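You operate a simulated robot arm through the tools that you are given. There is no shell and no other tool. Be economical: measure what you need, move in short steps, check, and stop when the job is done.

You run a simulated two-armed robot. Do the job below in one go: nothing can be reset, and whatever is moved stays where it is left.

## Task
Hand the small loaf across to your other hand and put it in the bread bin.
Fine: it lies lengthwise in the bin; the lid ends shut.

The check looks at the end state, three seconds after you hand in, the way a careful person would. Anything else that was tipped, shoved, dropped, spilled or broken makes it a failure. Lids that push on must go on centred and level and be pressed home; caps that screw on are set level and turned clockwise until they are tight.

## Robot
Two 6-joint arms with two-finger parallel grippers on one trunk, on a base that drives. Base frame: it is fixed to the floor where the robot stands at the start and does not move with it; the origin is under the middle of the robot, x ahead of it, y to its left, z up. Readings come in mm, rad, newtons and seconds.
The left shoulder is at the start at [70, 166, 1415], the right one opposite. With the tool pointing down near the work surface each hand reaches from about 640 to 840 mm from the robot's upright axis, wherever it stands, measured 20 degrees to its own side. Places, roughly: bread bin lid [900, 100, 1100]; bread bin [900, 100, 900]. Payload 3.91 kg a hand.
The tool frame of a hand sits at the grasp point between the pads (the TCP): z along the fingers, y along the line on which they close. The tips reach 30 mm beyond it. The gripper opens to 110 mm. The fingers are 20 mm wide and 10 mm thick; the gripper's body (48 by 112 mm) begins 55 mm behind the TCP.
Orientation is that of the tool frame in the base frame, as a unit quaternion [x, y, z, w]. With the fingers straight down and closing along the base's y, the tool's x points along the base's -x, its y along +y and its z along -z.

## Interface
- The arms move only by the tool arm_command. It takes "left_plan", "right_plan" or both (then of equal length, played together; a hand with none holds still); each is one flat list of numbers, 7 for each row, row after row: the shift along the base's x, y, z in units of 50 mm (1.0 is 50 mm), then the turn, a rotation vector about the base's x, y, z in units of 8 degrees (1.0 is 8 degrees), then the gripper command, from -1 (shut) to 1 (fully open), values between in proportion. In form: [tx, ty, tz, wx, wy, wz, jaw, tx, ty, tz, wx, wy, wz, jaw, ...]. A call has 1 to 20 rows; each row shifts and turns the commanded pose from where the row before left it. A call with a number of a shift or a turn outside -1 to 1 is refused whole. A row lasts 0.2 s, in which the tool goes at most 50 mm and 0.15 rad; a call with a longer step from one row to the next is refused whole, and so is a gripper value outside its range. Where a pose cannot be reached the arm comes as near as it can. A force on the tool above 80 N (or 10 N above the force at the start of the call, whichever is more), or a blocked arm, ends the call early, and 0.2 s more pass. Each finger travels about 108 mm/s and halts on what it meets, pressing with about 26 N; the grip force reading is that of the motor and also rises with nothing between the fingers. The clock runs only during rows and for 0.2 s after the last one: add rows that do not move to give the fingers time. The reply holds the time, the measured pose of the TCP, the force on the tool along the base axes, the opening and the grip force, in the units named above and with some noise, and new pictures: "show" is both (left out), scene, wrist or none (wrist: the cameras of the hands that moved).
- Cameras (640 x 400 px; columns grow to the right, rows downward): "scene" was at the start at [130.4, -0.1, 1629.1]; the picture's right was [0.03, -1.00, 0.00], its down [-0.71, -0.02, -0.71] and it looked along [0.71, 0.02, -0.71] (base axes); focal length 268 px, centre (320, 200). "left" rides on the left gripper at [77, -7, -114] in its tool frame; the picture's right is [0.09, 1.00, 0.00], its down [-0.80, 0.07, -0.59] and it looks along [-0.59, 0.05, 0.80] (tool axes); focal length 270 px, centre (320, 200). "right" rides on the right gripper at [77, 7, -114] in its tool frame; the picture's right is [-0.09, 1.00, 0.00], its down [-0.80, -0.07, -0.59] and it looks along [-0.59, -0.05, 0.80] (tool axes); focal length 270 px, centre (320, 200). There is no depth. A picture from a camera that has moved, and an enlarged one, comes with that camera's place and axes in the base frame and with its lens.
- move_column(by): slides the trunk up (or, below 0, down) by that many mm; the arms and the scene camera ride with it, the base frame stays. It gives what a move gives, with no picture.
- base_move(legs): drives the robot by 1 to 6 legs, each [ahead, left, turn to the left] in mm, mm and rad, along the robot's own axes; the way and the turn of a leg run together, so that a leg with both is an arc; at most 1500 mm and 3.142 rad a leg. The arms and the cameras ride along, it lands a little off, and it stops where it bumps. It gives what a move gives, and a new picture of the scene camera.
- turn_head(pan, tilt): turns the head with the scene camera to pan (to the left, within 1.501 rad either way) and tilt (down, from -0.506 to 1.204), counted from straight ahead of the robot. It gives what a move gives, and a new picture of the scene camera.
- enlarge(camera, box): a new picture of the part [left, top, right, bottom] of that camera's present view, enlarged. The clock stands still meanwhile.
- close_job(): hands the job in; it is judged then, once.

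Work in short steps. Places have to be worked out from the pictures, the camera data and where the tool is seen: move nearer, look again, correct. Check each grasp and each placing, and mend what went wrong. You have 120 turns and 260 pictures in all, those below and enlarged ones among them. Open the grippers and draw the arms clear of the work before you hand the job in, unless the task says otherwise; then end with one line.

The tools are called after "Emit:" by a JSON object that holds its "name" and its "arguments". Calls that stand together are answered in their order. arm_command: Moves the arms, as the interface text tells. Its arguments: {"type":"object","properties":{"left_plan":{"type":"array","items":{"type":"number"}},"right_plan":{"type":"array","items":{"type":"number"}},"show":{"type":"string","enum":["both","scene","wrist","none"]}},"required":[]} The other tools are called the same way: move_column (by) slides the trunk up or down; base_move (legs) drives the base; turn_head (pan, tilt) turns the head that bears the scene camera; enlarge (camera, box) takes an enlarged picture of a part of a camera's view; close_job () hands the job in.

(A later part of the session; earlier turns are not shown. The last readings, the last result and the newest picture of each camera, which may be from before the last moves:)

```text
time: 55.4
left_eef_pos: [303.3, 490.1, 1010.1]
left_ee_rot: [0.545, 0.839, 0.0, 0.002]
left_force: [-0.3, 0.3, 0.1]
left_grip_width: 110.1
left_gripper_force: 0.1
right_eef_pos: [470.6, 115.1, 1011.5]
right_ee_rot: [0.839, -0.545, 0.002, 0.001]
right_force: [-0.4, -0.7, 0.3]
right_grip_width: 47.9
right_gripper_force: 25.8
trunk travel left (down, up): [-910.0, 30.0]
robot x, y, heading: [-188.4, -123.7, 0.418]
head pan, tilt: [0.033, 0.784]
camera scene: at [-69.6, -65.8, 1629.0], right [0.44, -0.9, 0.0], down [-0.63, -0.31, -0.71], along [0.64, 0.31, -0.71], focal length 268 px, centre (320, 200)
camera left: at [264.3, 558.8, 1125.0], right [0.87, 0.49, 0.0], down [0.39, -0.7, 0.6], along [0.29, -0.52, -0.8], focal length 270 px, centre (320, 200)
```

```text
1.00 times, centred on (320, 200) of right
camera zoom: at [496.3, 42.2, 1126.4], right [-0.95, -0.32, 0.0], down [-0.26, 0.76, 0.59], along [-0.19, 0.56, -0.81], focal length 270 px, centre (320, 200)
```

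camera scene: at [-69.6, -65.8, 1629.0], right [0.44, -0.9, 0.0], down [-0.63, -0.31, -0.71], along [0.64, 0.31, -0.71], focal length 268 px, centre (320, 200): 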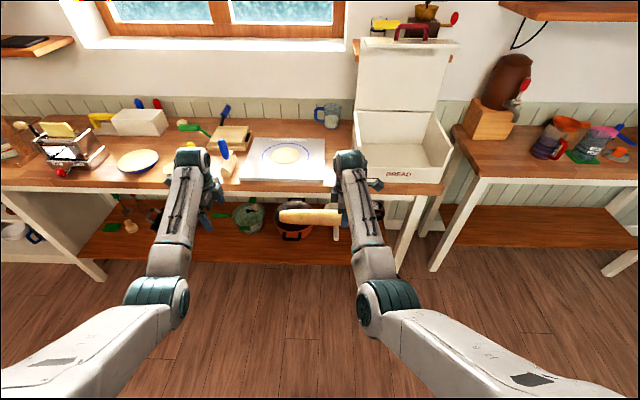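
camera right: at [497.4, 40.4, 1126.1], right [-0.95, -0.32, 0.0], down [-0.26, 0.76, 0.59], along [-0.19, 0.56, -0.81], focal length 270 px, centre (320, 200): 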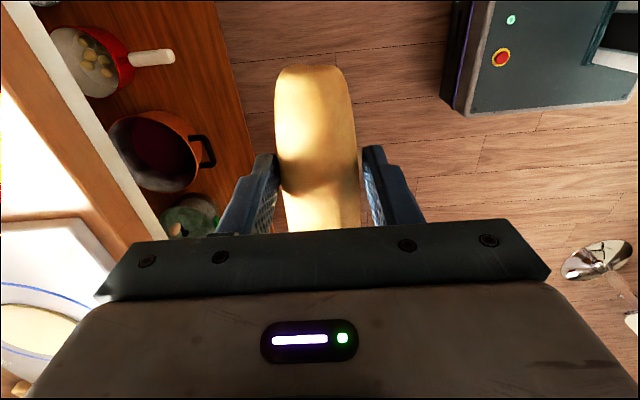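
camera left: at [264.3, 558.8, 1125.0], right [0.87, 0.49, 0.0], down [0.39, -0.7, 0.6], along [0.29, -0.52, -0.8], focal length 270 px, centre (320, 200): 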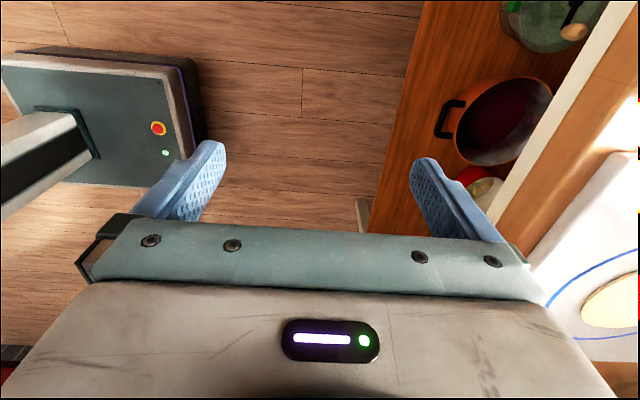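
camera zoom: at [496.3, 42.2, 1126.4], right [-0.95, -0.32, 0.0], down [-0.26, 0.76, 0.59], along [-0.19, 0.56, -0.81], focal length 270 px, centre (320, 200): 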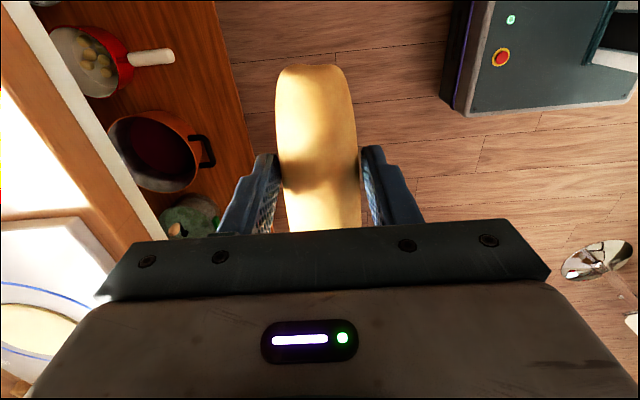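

Handover done: the right hand alone holds the loaf level. Now I measure the open bin precisely.

Emit:
{"name": "enlarge", "arguments": {"camera": "scene", "box": [340, 20, 470, 200]}}

```text
2.22 times, centred on (405, 110) of scene
camera zoom: at [-69.6, -65.8, 1629.0], right [0.44, -0.9, 0.0], down [-0.63, -0.31, -0.71], along [0.64, 0.31, -0.71], focal length 596 px, centre (131, 400)
```

zoom: 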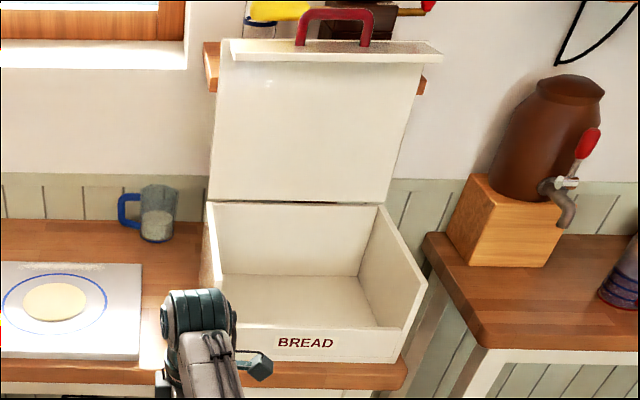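

The camera on the right hand would foul the bin's right wall with this off-centre grip (loaf centre ~72 mm left of the TCP). I'll let the left hand hold the loaf's left end again while the right slides to the middle.

Emit:
{"name": "arm_command", "arguments": {"left_plan": [0.38, -0.856, 0.01, 0, 0, 0, 1, 0.38, -0.856, 0.01, 0, 0, 0, 1, 0.38, -0.856, 0.01, 0, 0, 0, 1, 0.38, -0.856, 0, 0, 0, 0, 1, 0.35, -0.78, 0, 0, 0, 0, 1, 0, 0, 0, 0, 0, 0, 1]}}

```text
time: 56.8
left_eef_pos: [399.4, 277.7, 1012.9]
left_ee_rot: [0.544, 0.839, 0.0, 0.002]
left_force: [0.1, -0.1, -0.6]
left_grip_width: 110.1
left_gripper_force: 0.2
right_eef_pos: [470.8, 113.5, 1012.1]
right_ee_rot: [0.838, -0.545, 0.001, 0.0]
right_force: [0.2, 0.6, 0.8]
right_grip_width: 47.9
right_gripper_force: 26.2
trunk travel left (down, up): [-910.0, 30.0]
robot x, y, heading: [-184.6, -121.3, 0.42]
head pan, tilt: [0.033, 0.784]
camera scene: at [-68.8, -67.1, 1629.0], right [0.44, -0.9, 0.0], down [-0.63, -0.31, -0.71], along [0.64, 0.31, -0.71], focal length 268 px, centre (320, 200)
camera left: at [361.5, 347.2, 1128.4], right [0.87, 0.49, 0.0], down [0.39, -0.7, 0.6], along [0.29, -0.52, -0.8], focal length 270 px, centre (320, 200)
```

scene: 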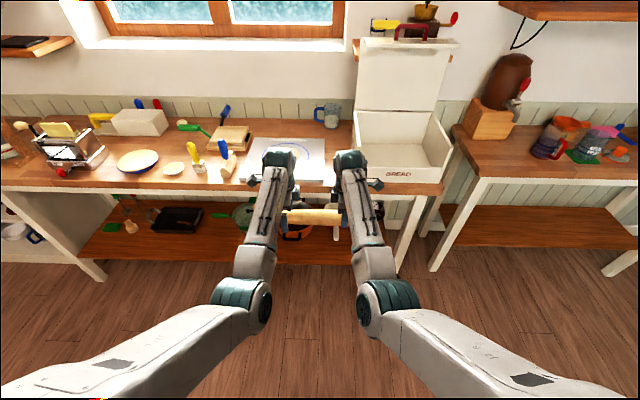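
left: 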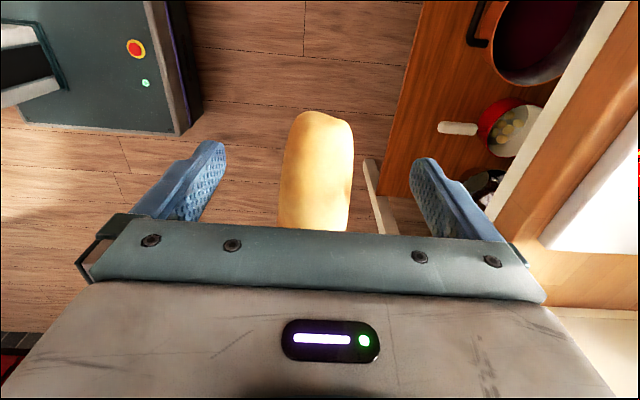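

Loaf end is ~35 mm beyond the left TCP – good. Close left.

Emit:
{"name": "arm_command", "arguments": {"left_plan": [0, 0, 0, 0, 0, 0, -1, 0, 0, 0, 0, 0, 0, -1, 0, 0, 0, 0, 0, 0, -1, 0, 0, 0, 0, 0, 0, -1, 0, 0, 0, 0, 0, 0, -1], "show": "none"}}

```text
time: 58.0
left_eef_pos: [400.4, 279.6, 1013.1]
left_ee_rot: [0.544, 0.839, 0.001, 0.001]
left_force: [-2.5, -2.7, -0.4]
left_grip_width: 47.5
left_gripper_force: 25.6
right_eef_pos: [470.6, 113.1, 1012.1]
right_ee_rot: [0.838, -0.545, 0.001, 0.002]
right_force: [2.8, 1.8, 1.0]
right_grip_width: 47.5
right_gripper_force: 25.9
trunk travel left (down, up): [-910.0, 30.0]
robot x, y, heading: [-187.0, -125.1, 0.422]
head pan, tilt: [0.033, 0.784]
```

Left holds (47.5 mm). Right opens, slides 76 mm toward the loaf's middle, and closes again.

Emit:
{"name": "arm_command", "arguments": {"right_plan": [0, 0, 0, 0, 0, 0, 1, 0, 0, 0, 0, 0, 0, 1, 0, 0, 0, 0, 0, 0, 1, -0.206, 0.463, 0, 0, 0, 0, 1, -0.206, 0.463, 0, 0, 0, 0, 1, -0.206, 0.463, 0, 0, 0, 0, 1, 0, 0, 0, 0, 0, 0, 1]}}

```text
time: 59.6
left_eef_pos: [400.3, 277.1, 1013.5]
left_ee_rot: [0.545, 0.839, 0.0, 0.002]
left_force: [-0.2, 0.0, 0.2]
left_grip_width: 47.2
left_gripper_force: 26.3
right_eef_pos: [449.2, 172.7, 1009.6]
right_ee_rot: [0.835, -0.55, 0.005, 0.004]
right_force: [-0.2, -0.2, -0.4]
right_grip_width: 110.1
right_gripper_force: 0.0
trunk travel left (down, up): [-910.0, 30.0]
robot x, y, heading: [-186.9, -123.2, 0.422]
head pan, tilt: [0.033, 0.784]
camera scene: at [-68.1, -68.6, 1629.0], right [0.44, -0.9, 0.0], down [-0.63, -0.31, -0.71], along [0.64, 0.31, -0.71], focal length 268 px, centre (320, 200)
camera right: at [474.2, 101.4, 1125.1], right [-0.95, -0.31, 0.0], down [-0.26, 0.77, 0.58], along [-0.18, 0.56, -0.81], focal length 270 px, centre (320, 200)
```

scene: 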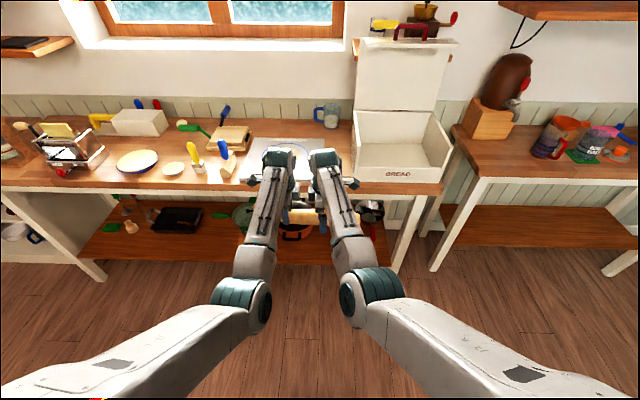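
right: 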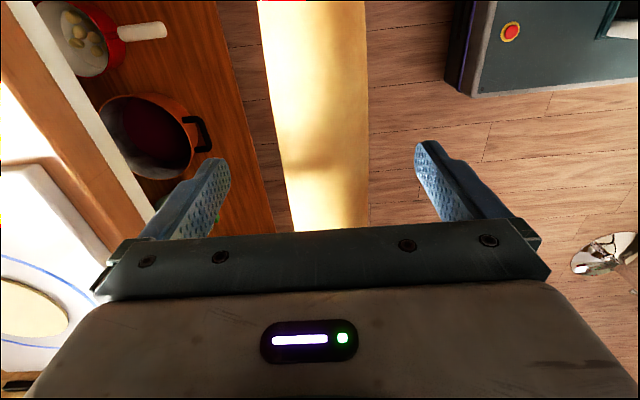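

Right reached within ~16 mm of the loaf middle but near its joint limit. I ease the command back 10 mm and close there.

Emit:
{"name": "arm_command", "arguments": {"right_plan": [0.06, -0.14, 0, 0, 0, 0, 1, 0, 0, 0, 0, 0, 0, -1, 0, 0, 0, 0, 0, 0, -1, 0, 0, 0, 0, 0, 0, -1, 0, 0, 0, 0, 0, 0, -1, 0, 0, 0, 0, 0, 0, -1], "show": "wrist"}}

```text
time: 61.0
left_eef_pos: [400.7, 277.6, 1014.1]
left_ee_rot: [0.545, 0.838, 0.0, 0.003]
left_force: [3.5, -3.0, 0.2]
left_grip_width: 43.2
left_gripper_force: 25.5
right_eef_pos: [449.5, 169.6, 1012.4]
right_ee_rot: [0.836, -0.548, 0.006, 0.001]
right_force: [-4.6, 4.3, 0.3]
right_grip_width: 41.2
right_gripper_force: 26.0
trunk travel left (down, up): [-910.0, 30.0]
robot x, y, heading: [-187.0, -121.2, 0.423]
head pan, tilt: [0.033, 0.784]
camera right: at [474.6, 97.9, 1128.7], right [-0.95, -0.32, -0.01], down [-0.26, 0.77, 0.59], along [-0.18, 0.56, -0.81], focal length 270 px, centre (320, 200)
```

right: 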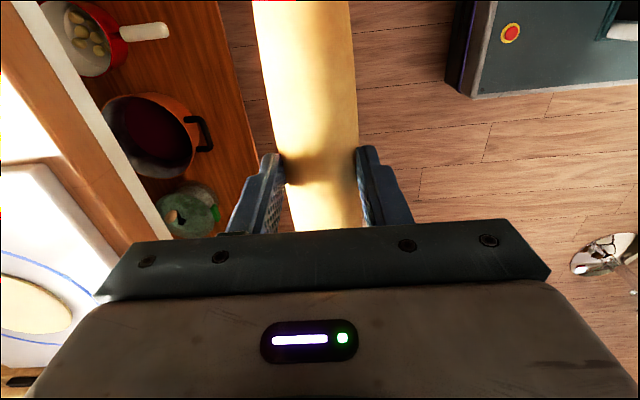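

Grip widths shrank (43/41 mm), so the loaf may have shifted in the hands. Look closer.

Emit:
{"name": "enlarge", "arguments": {"camera": "scene", "box": [250, 140, 380, 250]}}

Emit:
{"name": "enlarge", "arguments": {"camera": "left", "box": [0, 0, 640, 400]}}

```text
3.64 times, centred on (315, 195) of scene
camera zoom: at [-68.3, -68.3, 1629.0], right [0.44, -0.9, 0.0], down [-0.63, -0.31, -0.71], along [0.64, 0.31, -0.71], focal length 975 px, centre (338, 218)
```

zoom: 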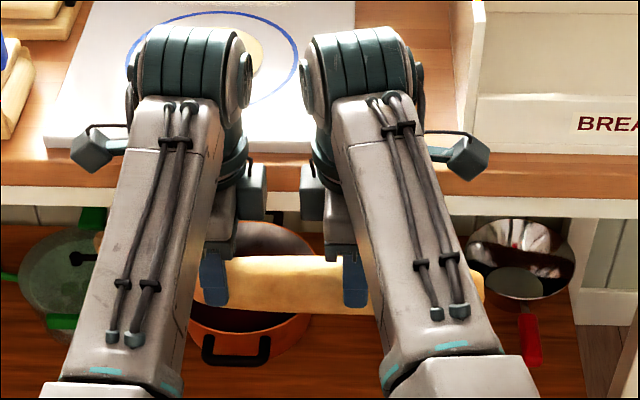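

```text
1.00 times, centred on (320, 200) of left
camera zoom: at [361.9, 346.4, 1128.5], right [0.87, 0.49, 0.0], down [0.39, -0.7, 0.6], along [0.29, -0.52, -0.8], focal length 270 px, centre (320, 200)
```

zoom: 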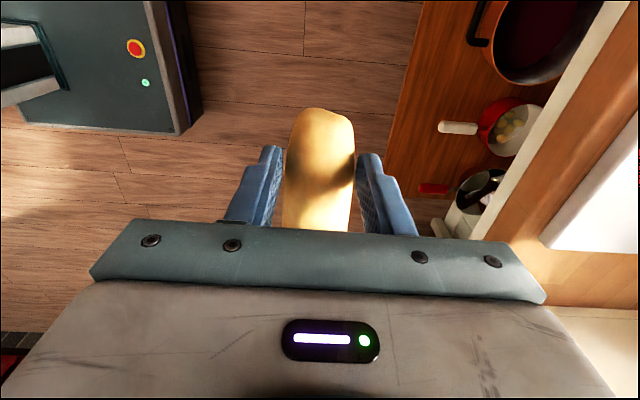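

Loaf still sits level between both hands. Left releases and slides off to the left; then check the loaf in the right hand.

Emit:
{"name": "arm_command", "arguments": {"left_plan": [0, 0, 0, 0, 0, 0, 1, 0, 0, 0, 0, 0, 0, 1, 0, 0, 0, 0, 0, 0, 1, -0.2, 0.457, 0, 0, 0, 0, 1, -0.4, 0.9, 0, 0, 0, 0, 1, -0.4, 0.9, 0, 0, 0, 0, 1, -0.4, 0.9, 0, 0, 0, 0, 1, -0.4, 0.9, 0, 0, 0, 0, 1, -0.4, 0.9, 0, 0, 0, 0, 1], "show": "scene"}}

Emit:
{"name": "enlarge", "arguments": {"camera": "scene", "box": [250, 140, 380, 250]}}

Emit:
{"name": "enlarge", "arguments": {"camera": "left", "box": [0, 0, 640, 400]}}

Emit:
{"name": "enlarge", "arguments": {"camera": "right", "box": [0, 0, 640, 400]}}

```text
time: 63.0
left_eef_pos: [288.7, 529.6, 1013.7]
left_ee_rot: [0.545, 0.838, 0.0, 0.003]
left_force: [-0.9, 1.2, 0.4]
left_grip_width: 110.0
left_gripper_force: 0.1
right_eef_pos: [448.7, 169.1, 1010.9]
right_ee_rot: [0.836, -0.549, 0.006, 0.004]
right_force: [0.2, 0.7, 0.2]
right_grip_width: 39.8
right_gripper_force: 26.1
trunk travel left (down, up): [-910.0, 30.0]
robot x, y, heading: [-187.8, -124.1, 0.419]
head pan, tilt: [0.033, 0.784]
camera scene: at [-69.6, -66.0, 1629.0], right [0.44, -0.9, 0.0], down [-0.63, -0.31, -0.71], along [0.64, 0.31, -0.71], focal length 268 px, centre (320, 200)
```

scene: 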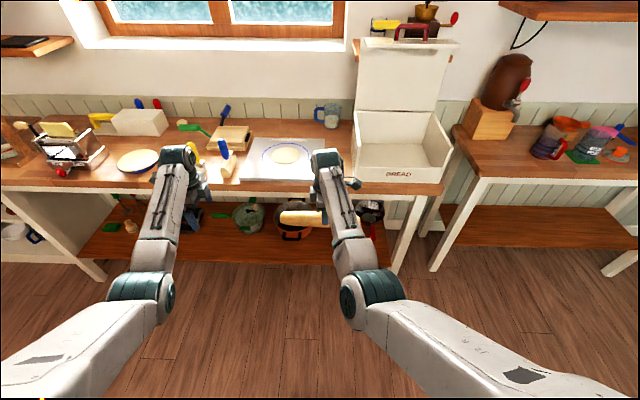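

```text
3.64 times, centred on (315, 195) of scene
camera zoom: at [-69.6, -66.0, 1629.0], right [0.44, -0.9, 0.0], down [-0.63, -0.31, -0.71], along [0.64, 0.31, -0.71], focal length 975 px, centre (338, 218)
```

zoom: 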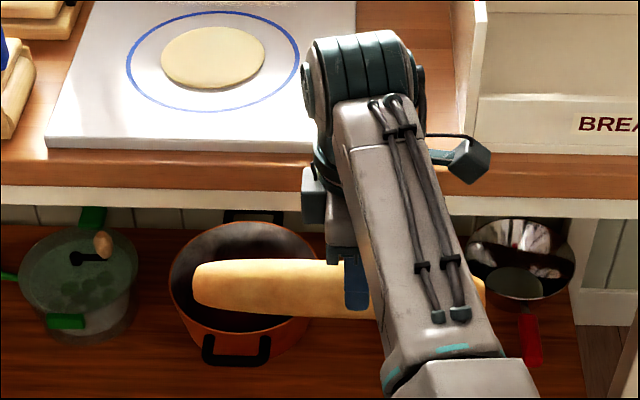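

```text
1.00 times, centred on (320, 200) of left
camera zoom: at [250.2, 597.9, 1127.2], right [0.87, 0.49, 0.0], down [0.39, -0.7, 0.6], along [0.29, -0.52, -0.8], focal length 270 px, centre (320, 200)
```

zoom: 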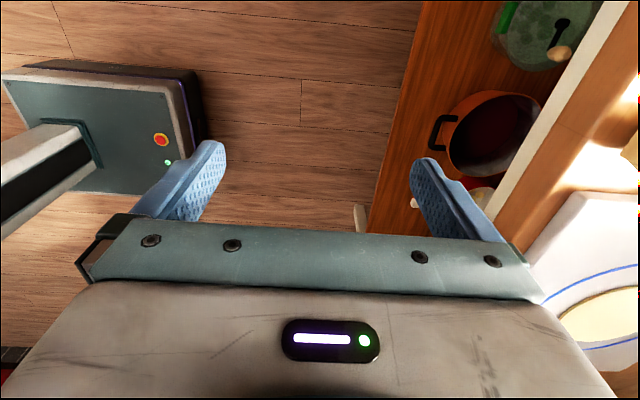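

```text
1.00 times, centred on (320, 200) of right
camera zoom: at [473.4, 98.1, 1126.6], right [-0.95, -0.32, 0.0], down [-0.26, 0.77, 0.58], along [-0.18, 0.55, -0.81], focal length 270 px, centre (320, 200)
```

zoom: 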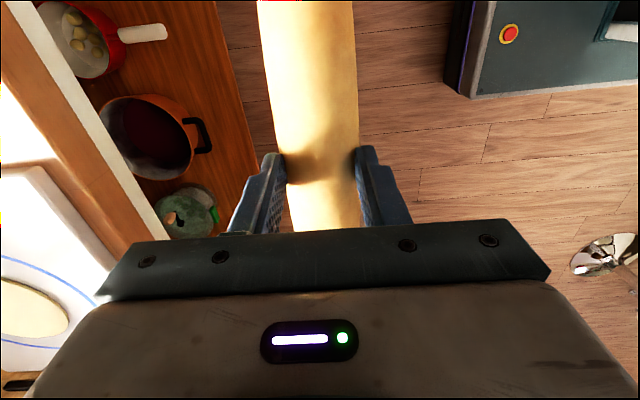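

The right hand holds the loaf near its middle, reading 39.8 mm. I check whether that's still creeping while drawing the right hand back toward the right side.

Emit:
{"name": "arm_command", "arguments": {"right_plan": [0.2, -0.45, 0, 0, 0, 0, -1, 0.3, -0.6, 0, 0, 0, 0, -1, 0.3, -0.6, 0, 0, 0, 0, -1]}}

```text
time: 63.8
left_eef_pos: [289.6, 526.9, 1014.2]
left_ee_rot: [0.544, 0.839, 0.0, 0.002]
left_force: [-0.1, -0.5, -0.5]
left_grip_width: 109.9
left_gripper_force: 0.0
right_eef_pos: [483.3, 92.2, 1011.2]
right_ee_rot: [0.839, -0.544, -0.001, 0.001]
right_force: [-0.9, 0.5, 1.0]
right_grip_width: 39.7
right_gripper_force: 26.0
trunk travel left (down, up): [-910.0, 30.0]
robot x, y, heading: [-182.1, -123.2, 0.423]
head pan, tilt: [0.033, 0.784]
camera scene: at [-66.7, -70.9, 1629.0], right [0.44, -0.9, 0.0], down [-0.63, -0.31, -0.71], along [0.64, 0.31, -0.71], focal length 268 px, centre (320, 200)
camera right: at [509.5, 19.9, 1125.7], right [-0.95, -0.32, 0.0], down [-0.26, 0.76, 0.59], along [-0.19, 0.56, -0.8], focal length 270 px, centre (320, 200)
```

scene: 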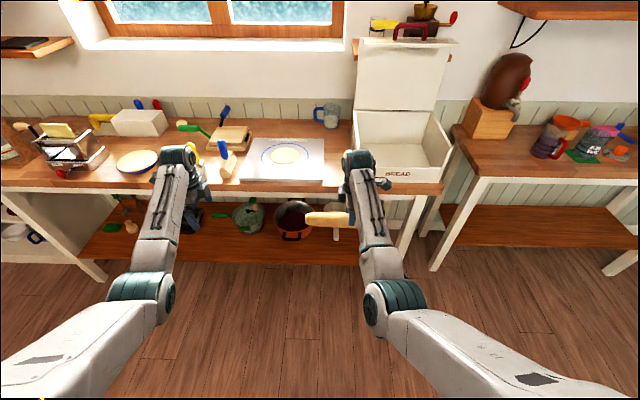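
right: 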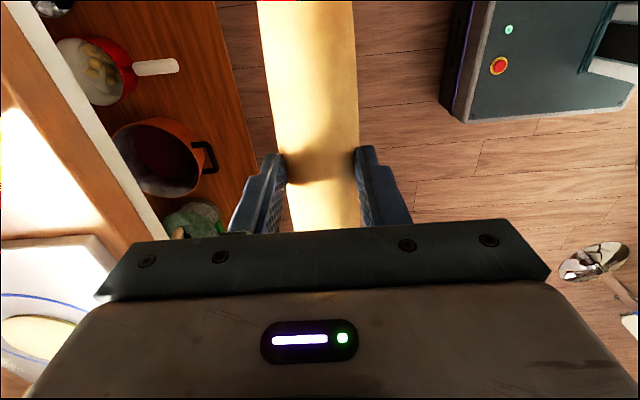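

Stable at 39.7 mm; loaf yawed ~3° and centred ~11 mm left of TCP. I carry it to the bin's lateral position, raise to ~1062, fix the yaw, and tuck the left hand back away from the bench tools.

Emit:
{"name": "arm_command", "arguments": {"right_plan": [0.4, -0.55, 0.167, 0, 0, -0.073, -1, 0.4, -0.55, 0.167, 0, 0, -0.073, -1, 0.4, -0.55, 0.167, 0, 0, -0.073, -1, 0.4, -0.55, 0.167, 0, 0, -0.073, -1, 0.4, -0.55, 0.167, 0, 0, -0.073, -1, 0.4, -0.55, 0.167, 0, 0, -0.073, -1], "left_plan": [-0.68, -0.12, 0, 0, 0, 0, 1, -0.68, -0.12, 0, 0, 0, 0, 1, -0.68, -0.12, 0, 0, 0, 0, 1, -0.68, -0.12, 0, 0, 0, 0, 1, -0.68, -0.12, 0, 0, 0, 0, 1, -0.68, -0.12, 0, 0, 0, 0, 1], "show": "scene"}}

```text
time: 65.2
left_eef_pos: [82.1, 490.2, 1014.9]
left_ee_rot: [0.545, 0.839, 0.002, 0.001]
left_force: [0.0, 0.0, -0.2]
left_grip_width: 109.9
left_gripper_force: 0.0
right_eef_pos: [600.2, -71.6, 1062.4]
right_ee_rot: [0.821, -0.571, 0.001, -0.001]
right_force: [0.1, -0.6, -1.3]
right_grip_width: 39.6
right_gripper_force: 26.3
trunk travel left (down, up): [-910.0, 30.0]
robot x, y, heading: [-187.0, -120.9, 0.423]
head pan, tilt: [0.033, 0.784]
camera scene: at [-70.0, -70.3, 1629.3], right [0.44, -0.9, 0.0], down [-0.63, -0.31, -0.71], along [0.64, 0.31, -0.7], focal length 268 px, centre (320, 200)
```

scene: 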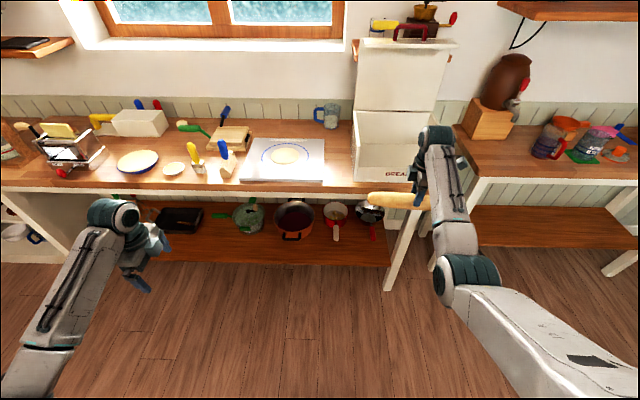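

Loaf looks parallel to the bench edge. I check its yaw/level with closer views before driving in.

Emit:
{"name": "enlarge", "arguments": {"camera": "right", "box": [0, 0, 640, 400]}}

Emit:
{"name": "enlarge", "arguments": {"camera": "scene", "box": [340, 110, 480, 220]}}

```text
1.00 times, centred on (320, 200) of right
camera zoom: at [622.7, -146.0, 1176.9], right [-0.96, -0.27, 0.0], down [-0.21, 0.78, 0.59], along [-0.16, 0.57, -0.81], focal length 270 px, centre (320, 200)
```

zoom: 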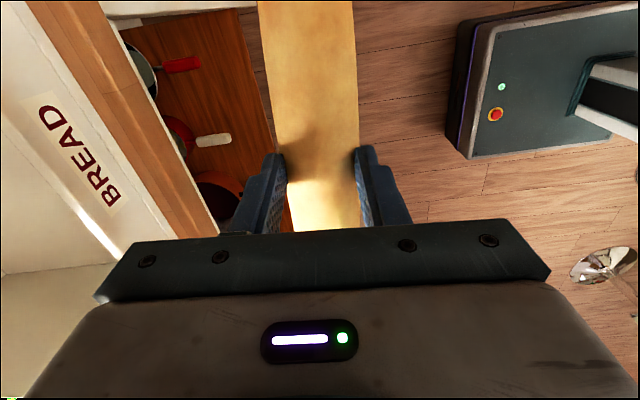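

```text
3.64 times, centred on (410, 165) of scene
camera zoom: at [-70.0, -70.3, 1629.3], right [0.44, -0.9, 0.0], down [-0.63, -0.31, -0.71], along [0.64, 0.31, -0.7], focal length 975 px, centre (-7, 327)
```

zoom: 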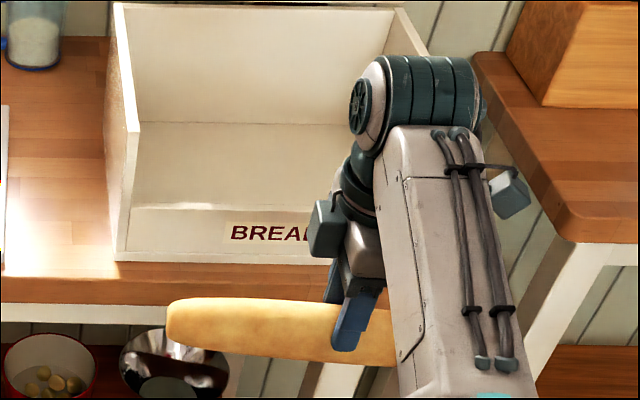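

The zooms show the loaf sits low in the right hand: fingertips hold its upper part (which explains 39.7 mm). I'll move gently and place it directly; first I gain height with the trunk.

Emit:
{"name": "move_column", "arguments": {"by": 28}}

Emit:
{"name": "arm_command", "arguments": {"right_plan": [0, 0, 0.1, 0, 0, 0, -1, 0, 0, 0.15, 0, 0, 0, -1, 0, 0, 0.15, 0, 0, 0, -1], "show": "none"}}

Emit:
{"name": "enlarge", "arguments": {"camera": "scene", "box": [340, 90, 480, 220]}}

```text
time: 65.9
left_eef_pos: [81.4, 491.8, 1041.5]
left_ee_rot: [0.545, 0.838, 0.001, 0.002]
left_force: [0.7, 0.0, 0.4]
left_grip_width: 109.9
left_gripper_force: 0.0
right_eef_pos: [602.3, -70.7, 1089.5]
right_ee_rot: [0.822, -0.57, 0.001, 0.001]
right_force: [0.4, 0.6, -2.3]
right_grip_width: 39.5
right_gripper_force: 25.8
trunk travel left (down, up): [-938.0, 2.0]
robot x, y, heading: [-186.6, -122.0, 0.423]
head pan, tilt: [0.033, 0.784]
```

```text
time: 66.7
left_eef_pos: [82.7, 492.6, 1041.7]
left_ee_rot: [0.544, 0.839, 0.0, 0.002]
left_force: [0.2, 1.1, -0.5]
left_grip_width: 110.0
left_gripper_force: 0.0
right_eef_pos: [602.5, -72.5, 1109.3]
right_ee_rot: [0.822, -0.57, 0.001, 0.001]
right_force: [0.4, 0.1, -1.5]
right_grip_width: 39.4
right_gripper_force: 26.2
trunk travel left (down, up): [-938.0, 2.0]
robot x, y, heading: [-184.1, -122.8, 0.421]
head pan, tilt: [0.033, 0.784]
```

```text
3.08 times, centred on (410, 155) of scene
camera zoom: at [-67.7, -68.0, 1657.0], right [0.44, -0.9, 0.0], down [-0.63, -0.31, -0.71], along [0.64, 0.31, -0.71], focal length 825 px, centre (43, 338)
```

zoom: 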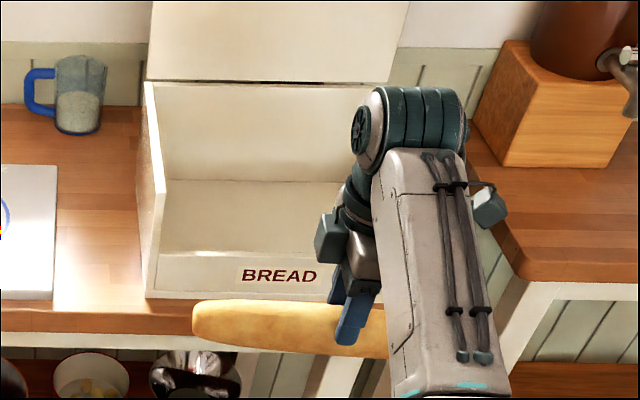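

Height 1109 is reachable here. Drive 150 mm in, 10 mm right, and check alignment with the bin walls before crossing the sill.

Emit:
{"name": "base_move", "arguments": {"legs": [[140, -10, 0]]}}

Emit:
{"name": "enlarge", "arguments": {"camera": "scene", "box": [330, 110, 490, 260]}}

Emit:
{"name": "enlarge", "arguments": {"camera": "right", "box": [0, 0, 640, 400]}}

```text
time: 68.0
left_eef_pos: [210.2, 538.3, 1042.8]
left_ee_rot: [0.544, 0.839, 0.001, 0.004]
left_force: [-1.0, 0.3, 0.4]
left_grip_width: 110.0
left_gripper_force: 0.1
right_eef_pos: [731.3, -22.4, 1110.7]
right_ee_rot: [0.822, -0.57, 0.001, -0.001]
right_force: [-0.9, 0.0, -1.7]
right_grip_width: 39.5
right_gripper_force: 25.8
trunk travel left (down, up): [-938.0, 2.0]
robot x, y, heading: [-50.7, -75.1, 0.422]
head pan, tilt: [0.033, 0.784]
camera scene: at [59.8, -21.4, 1657.4], right [0.44, -0.9, 0.0], down [-0.63, -0.31, -0.71], along [0.64, 0.31, -0.7], focal length 268 px, centre (320, 200)
```

scene: 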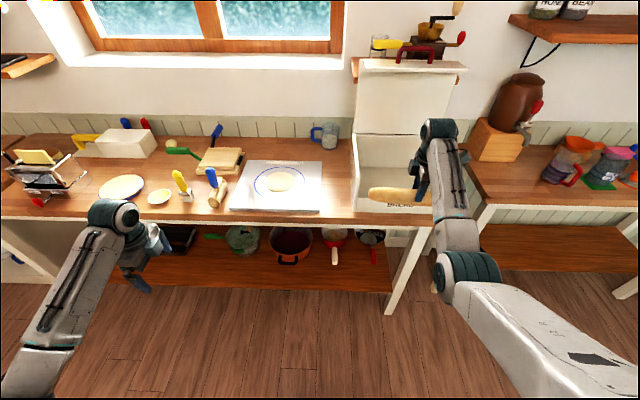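

```text
2.67 times, centred on (410, 185) of scene
camera zoom: at [59.8, -21.4, 1657.4], right [0.44, -0.9, 0.0], down [-0.63, -0.31, -0.71], along [0.64, 0.31, -0.7], focal length 715 px, centre (80, 240)
```

zoom: 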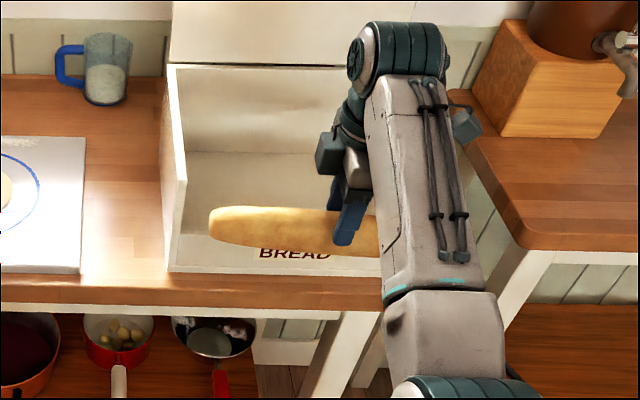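

```text
1.00 times, centred on (320, 200) of right
camera zoom: at [752.6, -96.3, 1226.0], right [-0.96, -0.27, 0.0], down [-0.22, 0.78, 0.59], along [-0.16, 0.57, -0.81], focal length 270 px, centre (320, 200)
```

zoom: 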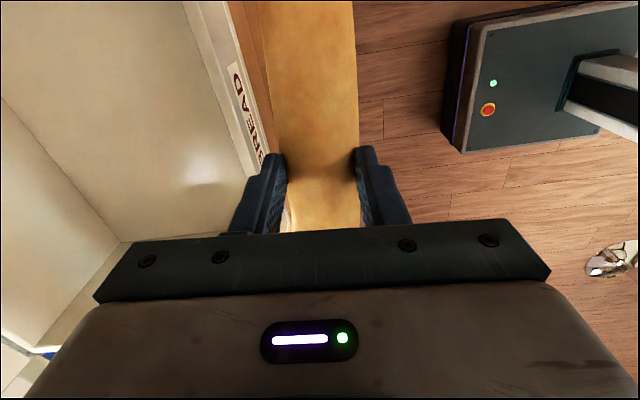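

Lateral alignment is good: loaf −177…−437 between inner walls ≈ −152…−455. Loaf bottom clears the sill. Drive 140 mm further.

Emit:
{"name": "base_move", "arguments": {"legs": [[135, 0, 0]]}}

Emit:
{"name": "enlarge", "arguments": {"camera": "scene", "box": [330, 100, 490, 260]}}

Emit:
{"name": "enlarge", "arguments": {"camera": "right", "box": [0, 0, 640, 400]}}

```text
time: 69.3
left_eef_pos: [333.9, 593.8, 1042.9]
left_ee_rot: [0.544, 0.839, 0.001, 0.003]
left_force: [-0.1, -0.2, 0.3]
left_grip_width: 110.0
left_gripper_force: 0.0
right_eef_pos: [853.4, 31.8, 1112.7]
right_ee_rot: [0.821, -0.57, 0.002, -0.001]
right_force: [0.2, -0.3, -1.0]
right_grip_width: 39.1
right_gripper_force: 25.8
trunk travel left (down, up): [-938.0, 2.0]
robot x, y, heading: [70.6, -20.4, 0.422]
head pan, tilt: [0.033, 0.784]
camera scene: at [181.2, 33.0, 1657.5], right [0.44, -0.9, 0.0], down [-0.63, -0.31, -0.71], along [0.64, 0.31, -0.7], focal length 268 px, centre (320, 200)
```

scene: 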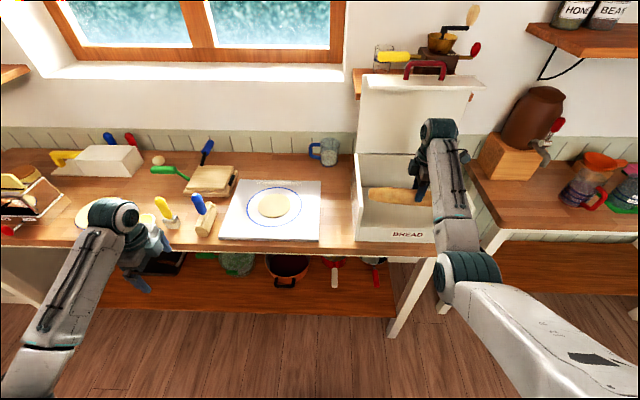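

```text
2.50 times, centred on (410, 180) of scene
camera zoom: at [181.2, 33.0, 1657.5], right [0.44, -0.9, 0.0], down [-0.63, -0.31, -0.71], along [0.64, 0.31, -0.7], focal length 670 px, centre (95, 250)
```

zoom: 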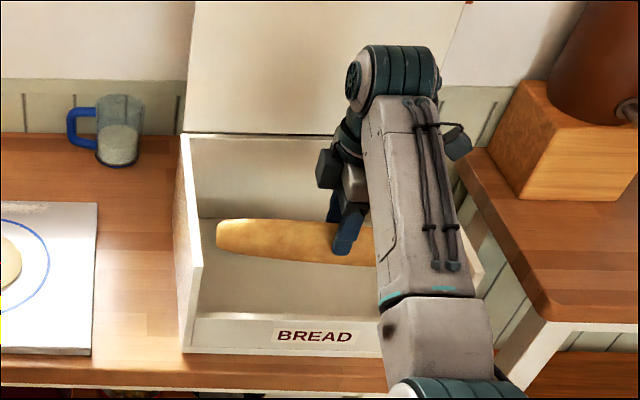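

```text
1.00 times, centred on (320, 200) of right
camera zoom: at [874.2, -42.2, 1226.3], right [-0.96, -0.27, 0.0], down [-0.22, 0.78, 0.59], along [-0.16, 0.57, -0.81], focal length 270 px, centre (320, 200)
```

zoom: 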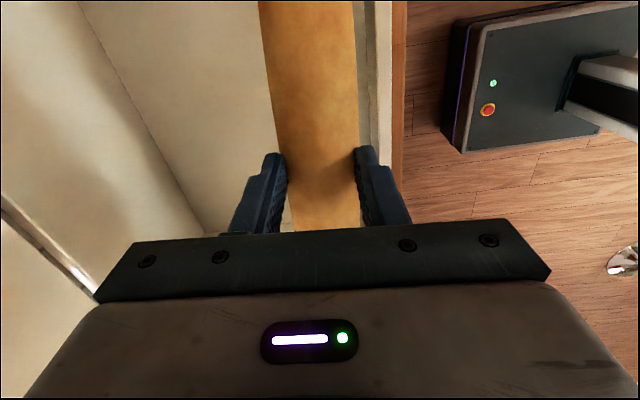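

Over the bin. Extend 40 mm deeper, then lower 60 mm and look.

Emit:
{"name": "arm_command", "arguments": {"right_plan": [0.366, 0.162, 0, 0, 0, 0, -1, 0.366, 0.162, 0, 0, 0, 0, -1, 0, 0, -0.4, 0, 0, 0, -1, 0, 0, -0.4, 0, 0, 0, -1, 0, 0, -0.4, 0, 0, 0, -1]}}

Emit:
{"name": "enlarge", "arguments": {"camera": "scene", "box": [330, 100, 490, 260]}}

```text
time: 70.5
left_eef_pos: [335.7, 595.0, 1041.2]
left_ee_rot: [0.544, 0.839, 0.0, 0.002]
left_force: [-0.7, 0.7, -0.7]
left_grip_width: 110.0
left_gripper_force: 0.0
right_eef_pos: [892.5, 50.3, 1047.2]
right_ee_rot: [0.821, -0.571, 0.002, 0.002]
right_force: [-0.8, -0.8, -1.7]
right_grip_width: 39.5
right_gripper_force: 26.1
trunk travel left (down, up): [-938.0, 2.0]
robot x, y, heading: [69.7, -17.1, 0.425]
head pan, tilt: [0.033, 0.784]
camera scene: at [184.9, 34.9, 1657.1], right [0.44, -0.9, 0.0], down [-0.63, -0.31, -0.71], along [0.64, 0.31, -0.71], focal length 268 px, centre (320, 200)
camera right: at [913.9, -23.9, 1162.4], right [-0.96, -0.27, 0.0], down [-0.22, 0.78, 0.59], along [-0.16, 0.57, -0.81], focal length 270 px, centre (320, 200)
```

scene: 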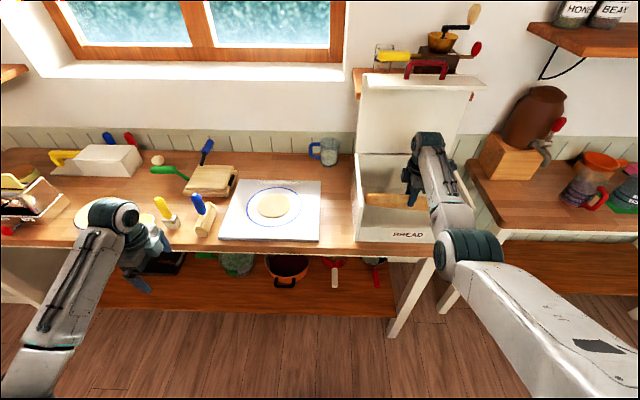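
right: 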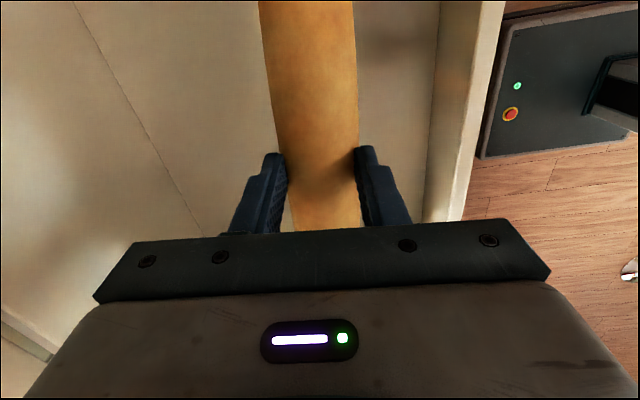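

```text
2.50 times, centred on (410, 180) of scene
camera zoom: at [184.9, 34.9, 1657.1], right [0.44, -0.9, 0.0], down [-0.63, -0.31, -0.71], along [0.64, 0.31, -0.71], focal length 670 px, centre (95, 250)
```

zoom: 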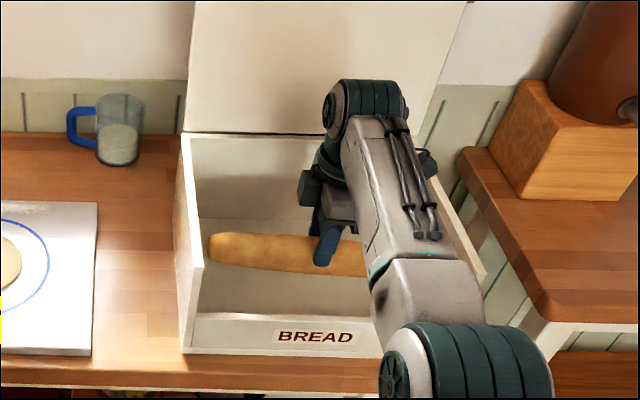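

Inside between the walls. Continue lowering slowly, watching for contact.

Emit:
{"name": "arm_command", "arguments": {"right_plan": [0, 0, -0.2, 0, 0, 0, -1, 0, 0, -0.2, 0, 0, 0, -1, 0, 0, -0.15, 0, 0, 0, -1, 0, 0, 0, 0, 0, 0, -1], "show": "none"}}

Emit:
{"name": "enlarge", "arguments": {"camera": "scene", "box": [340, 130, 440, 250]}}

```text
time: 71.5
left_eef_pos: [334.9, 594.7, 1040.7]
left_ee_rot: [0.544, 0.839, -0.001, 0.003]
left_force: [-0.3, -0.1, -0.6]
left_grip_width: 109.9
left_gripper_force: 0.0
right_eef_pos: [891.9, 49.0, 1022.2]
right_ee_rot: [0.822, -0.57, 0.001, 0.0]
right_force: [-0.4, -0.5, -2.2]
right_grip_width: 38.9
right_gripper_force: 26.0
trunk travel left (down, up): [-938.0, 2.0]
robot x, y, heading: [68.7, -18.8, 0.423]
head pan, tilt: [0.033, 0.784]
```

```text
3.33 times, centred on (390, 190) of scene
camera zoom: at [185.4, 34.9, 1657.0], right [0.44, -0.9, 0.0], down [-0.63, -0.31, -0.71], along [0.64, 0.31, -0.71], focal length 894 px, centre (87, 233)
```

zoom: 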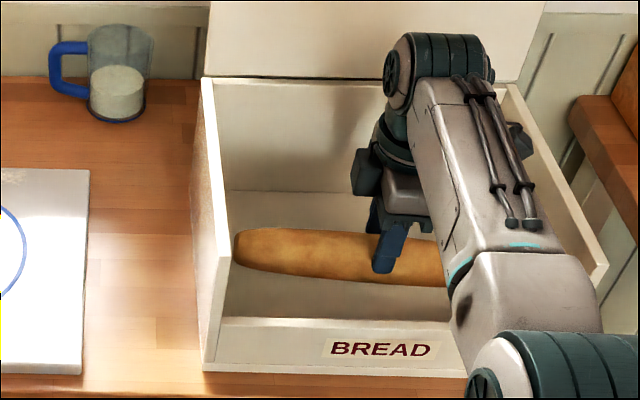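

No contact yet (z force −2). Lower 20 mm more in small steps.

Emit:
{"name": "arm_command", "arguments": {"right_plan": [0, 0, -0.15, 0, 0, 0, -1, 0, 0, -0.15, 0, 0, 0, -1, 0, 0, -0.1, 0, 0, 0, -1, 0, 0, 0, 0, 0, 0, -1], "show": "none"}}

Emit:
{"name": "enlarge", "arguments": {"camera": "scene", "box": [340, 130, 440, 250]}}

Emit:
{"name": "enlarge", "arguments": {"camera": "right", "box": [0, 0, 640, 400]}}

```text
time: 72.5
left_eef_pos: [334.9, 595.4, 1042.2]
left_ee_rot: [0.544, 0.839, 0.0, 0.003]
left_force: [-0.1, -0.3, -0.6]
left_grip_width: 110.0
left_gripper_force: 0.1
right_eef_pos: [891.8, 50.7, 1002.7]
right_ee_rot: [0.821, -0.57, 0.002, 0.0]
right_force: [-0.3, 1.2, 4.5]
right_grip_width: 38.5
right_gripper_force: 26.2
trunk travel left (down, up): [-938.0, 2.0]
robot x, y, heading: [68.6, -19.5, 0.429]
head pan, tilt: [0.033, 0.784]
```

```text
3.33 times, centred on (390, 190) of scene
camera zoom: at [184.2, 35.5, 1657.2], right [0.44, -0.9, 0.0], down [-0.63, -0.31, -0.71], along [0.64, 0.31, -0.71], focal length 894 px, centre (87, 233)
```

zoom: 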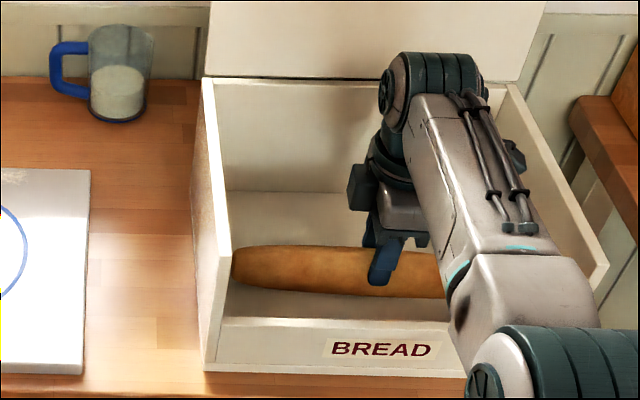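

```text
1.00 times, centred on (320, 200) of right
camera zoom: at [912.9, -23.8, 1117.7], right [-0.96, -0.27, 0.0], down [-0.22, 0.78, 0.59], along [-0.16, 0.57, -0.81], focal length 270 px, centre (320, 200)
```

zoom: 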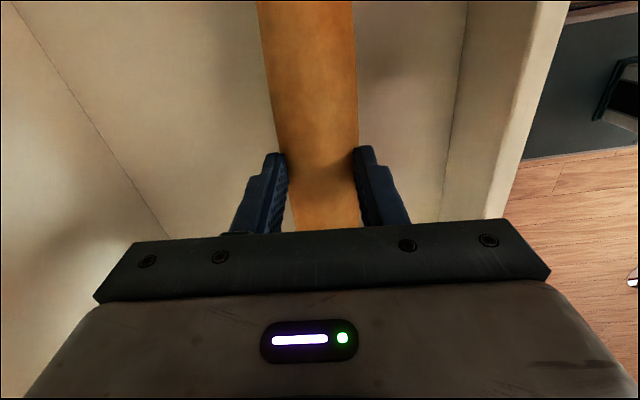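

Contact begins (+6 N). Lower 4 mm more, then open gently and leave the loaf.

Emit:
{"name": "arm_command", "arguments": {"right_plan": [0, 0, -0.08, 0, 0, 0, -1, 0, 0, 0, 0, 0, 0, -0.3, 0, 0, 0, 0, 0, 0, 0, 0, 0, 0, 0, 0, 0, 0.6, 0, 0, 0, 0, 0, 0, 0.6, 0, 0, 0, 0, 0, 0, 0.6]}}

Emit:
{"name": "enlarge", "arguments": {"camera": "scene", "box": [340, 130, 440, 250]}}

```text
time: 73.9
left_eef_pos: [336.0, 595.5, 1040.7]
left_ee_rot: [0.544, 0.839, -0.001, 0.002]
left_force: [-0.3, 0.3, -1.1]
left_grip_width: 110.2
left_gripper_force: 0.0
right_eef_pos: [891.8, 48.6, 997.0]
right_ee_rot: [0.822, -0.57, 0.002, 0.002]
right_force: [-0.5, -0.6, -0.6]
right_grip_width: 87.9
right_gripper_force: 0.0
trunk travel left (down, up): [-938.0, 2.0]
robot x, y, heading: [67.8, -21.3, 0.421]
head pan, tilt: [0.033, 0.784]
camera scene: at [185.3, 34.9, 1657.0], right [0.44, -0.9, 0.0], down [-0.63, -0.31, -0.71], along [0.64, 0.31, -0.71], focal length 268 px, centre (320, 200)
camera right: at [913.9, -24.8, 1112.6], right [-0.96, -0.27, 0.0], down [-0.21, 0.78, 0.59], along [-0.16, 0.57, -0.81], focal length 270 px, centre (320, 200)
```

scene: 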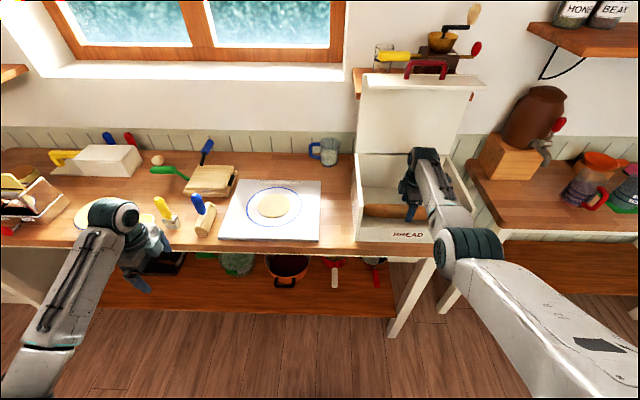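
right: 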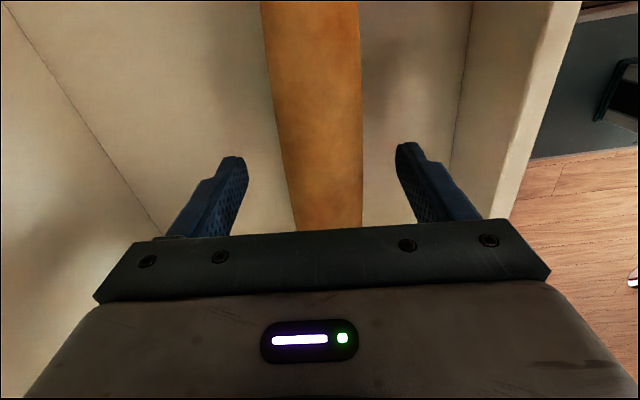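

```text
3.33 times, centred on (390, 190) of scene
camera zoom: at [185.3, 34.9, 1657.0], right [0.44, -0.9, 0.0], down [-0.63, -0.31, -0.71], along [0.64, 0.31, -0.71], focal length 894 px, centre (87, 233)
```

zoom: 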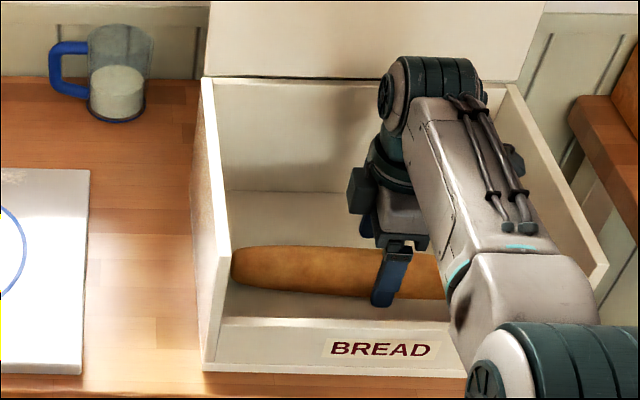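

Loaf rests lengthwise on the bin floor. Raise the hand straight out.

Emit:
{"name": "arm_command", "arguments": {"right_plan": [0, 0, 0.3, 0, 0, 0, 0.6, 0, 0, 0.5, 0, 0, 0, 0.6, 0, 0, 0.6, 0, 0, 0, 0.6, 0, 0, 0.6, 0, 0, 0, 0.6, 0, 0, 0.3, 0, 0, 0, 0.6], "show": "scene"}}

```text
time: 75.1
left_eef_pos: [334.7, 594.7, 1041.8]
left_ee_rot: [0.544, 0.839, 0.001, 0.002]
left_force: [0.3, 1.0, 0.3]
left_grip_width: 110.2
left_gripper_force: 0.1
right_eef_pos: [892.3, 49.9, 1114.8]
right_ee_rot: [0.822, -0.57, 0.001, 0.0]
right_force: [0.2, -0.4, 0.3]
right_grip_width: 88.2
right_gripper_force: 0.1
trunk travel left (down, up): [-938.0, 2.0]
robot x, y, heading: [65.6, -17.9, 0.427]
head pan, tilt: [0.033, 0.784]
camera scene: at [184.7, 34.6, 1657.1], right [0.44, -0.9, 0.0], down [-0.63, -0.31, -0.71], along [0.64, 0.31, -0.71], focal length 268 px, centre (320, 200)
```

scene: 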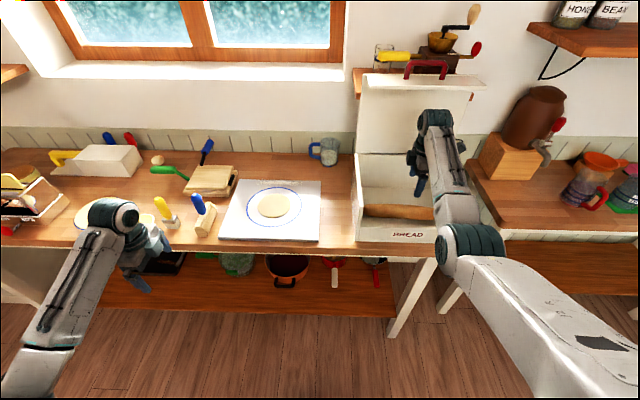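

Hand is clear of the bin. Drive back 260 mm to reorient.

Emit:
{"name": "base_move", "arguments": {"legs": [[-260, 0, 0]]}}

Emit:
{"name": "enlarge", "arguments": {"camera": "scene", "box": [330, 30, 470, 200]}}

```text
time: 77.0
left_eef_pos: [102.3, 490.7, 1040.7]
left_ee_rot: [0.542, 0.84, -0.001, 0.002]
left_force: [0.5, -0.5, -0.1]
left_grip_width: 109.9
left_gripper_force: 0.0
right_eef_pos: [660.9, -52.6, 1111.7]
right_ee_rot: [0.822, -0.569, 0.001, 0.002]
right_force: [-0.5, 0.0, 0.4]
right_grip_width: 88.0
right_gripper_force: 0.0
trunk travel left (down, up): [-938.0, 2.0]
robot x, y, heading: [-167.3, -121.4, 0.428]
head pan, tilt: [0.033, 0.784]
camera scene: at [-44.4, -68.6, 1656.7], right [0.44, -0.9, 0.0], down [-0.63, -0.31, -0.71], along [0.63, 0.31, -0.71], focal length 268 px, centre (320, 200)
```

scene: 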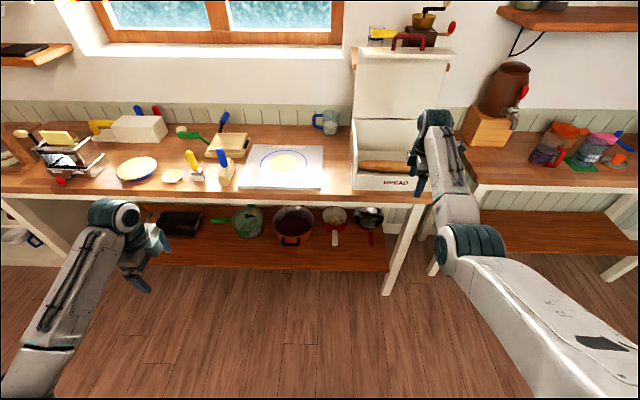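

```text
2.35 times, centred on (400, 115) of scene
camera zoom: at [-44.4, -68.6, 1656.7], right [0.44, -0.9, 0.0], down [-0.63, -0.31, -0.71], along [0.63, 0.31, -0.71], focal length 631 px, centre (132, 400)
```

zoom: 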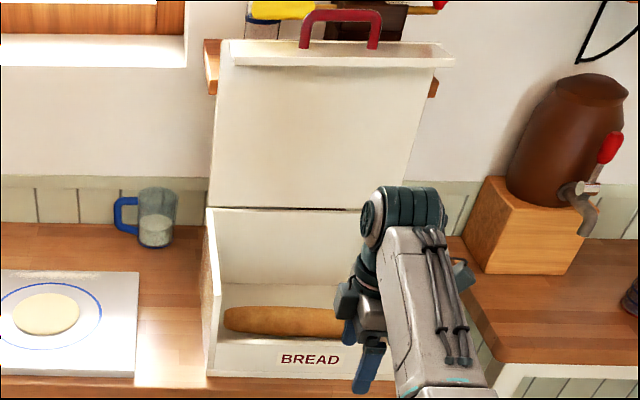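

Now pitch the right hand up to horizontal (closing vertically), while drawing back and raising.

Emit:
{"name": "arm_command", "arguments": {"right_plan": [-0.2, -0.09, 0, 0, 0, 0.45, 0, -0.152, -0.068, 0.3, 0.3825, -0.856, 0, -0.09, -0.152, -0.068, 0.3, 0.3825, -0.856, 0, -0.09, -0.152, -0.068, 0.3, 0.3825, -0.856, 0, -0.09, -0.152, -0.068, 0.3, 0.3825, -0.856, 0, -0.09, -0.152, -0.068, 0.3, 0.3825, -0.856, 0, -0.09, -0.152, -0.068, 0.3, 0.3825, -0.856, 0, -0.09, -0.152, -0.068, 0.3, 0.3825, -0.856, 0, -0.09, -0.152, -0.068, 0.3, 0.3825, -0.856, 0, -0.09, -0.152, -0.068, 0.3, 0.3825, -0.856, 0, -0.09, -0.152, -0.068, 0.3, 0.3825, -0.856, 0, -0.09, -0.152, -0.068, 0.3, 0.3825, -0.856, 0, -0.09, -0.152, -0.068, 0.3, 0.3825, -0.856, 0, -0.09]}}

```text
time: 79.8
left_eef_pos: [101.2, 489.5, 1042.9]
left_ee_rot: [0.542, 0.84, 0.0, 0.003]
left_force: [0.8, 0.7, -0.2]
left_grip_width: 109.9
left_gripper_force: 0.1
right_eef_pos: [557.6, -98.6, 1293.6]
right_ee_rot: [-0.592, 0.384, -0.388, 0.593]
right_force: [-0.6, 0.6, -0.2]
right_grip_width: 50.0
right_gripper_force: 0.0
trunk travel left (down, up): [-938.0, 2.0]
robot x, y, heading: [-166.2, -123.3, 0.425]
head pan, tilt: [0.033, 0.784]
camera scene: at [-48.5, -70.6, 1657.2], right [0.44, -0.9, 0.0], down [-0.63, -0.31, -0.71], along [0.64, 0.31, -0.71], focal length 268 px, centre (320, 200)
camera right: at [485.1, -215.6, 1287.3], right [-0.03, 0.08, -1.0], down [-0.87, 0.49, 0.07], along [0.49, 0.87, 0.05], focal length 270 px, centre (320, 200)
```

scene: 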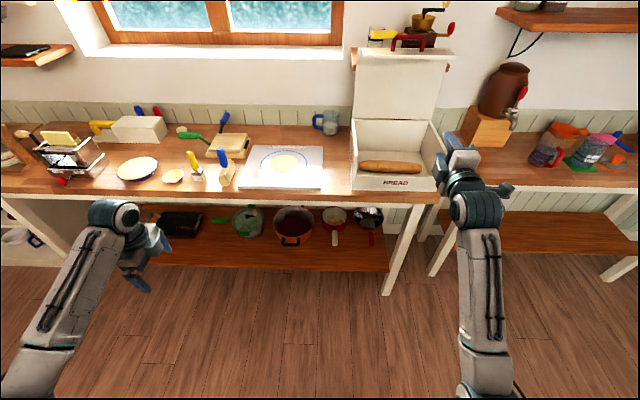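
right: 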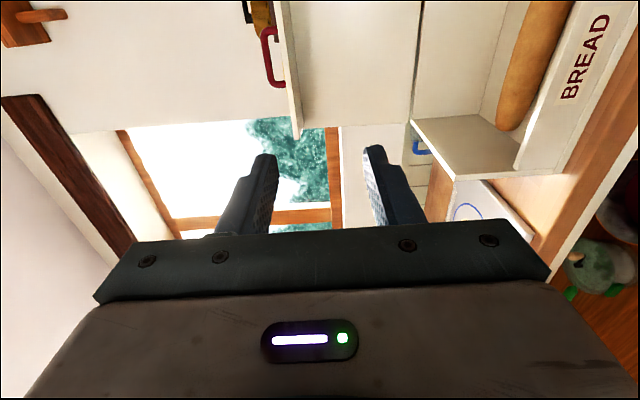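

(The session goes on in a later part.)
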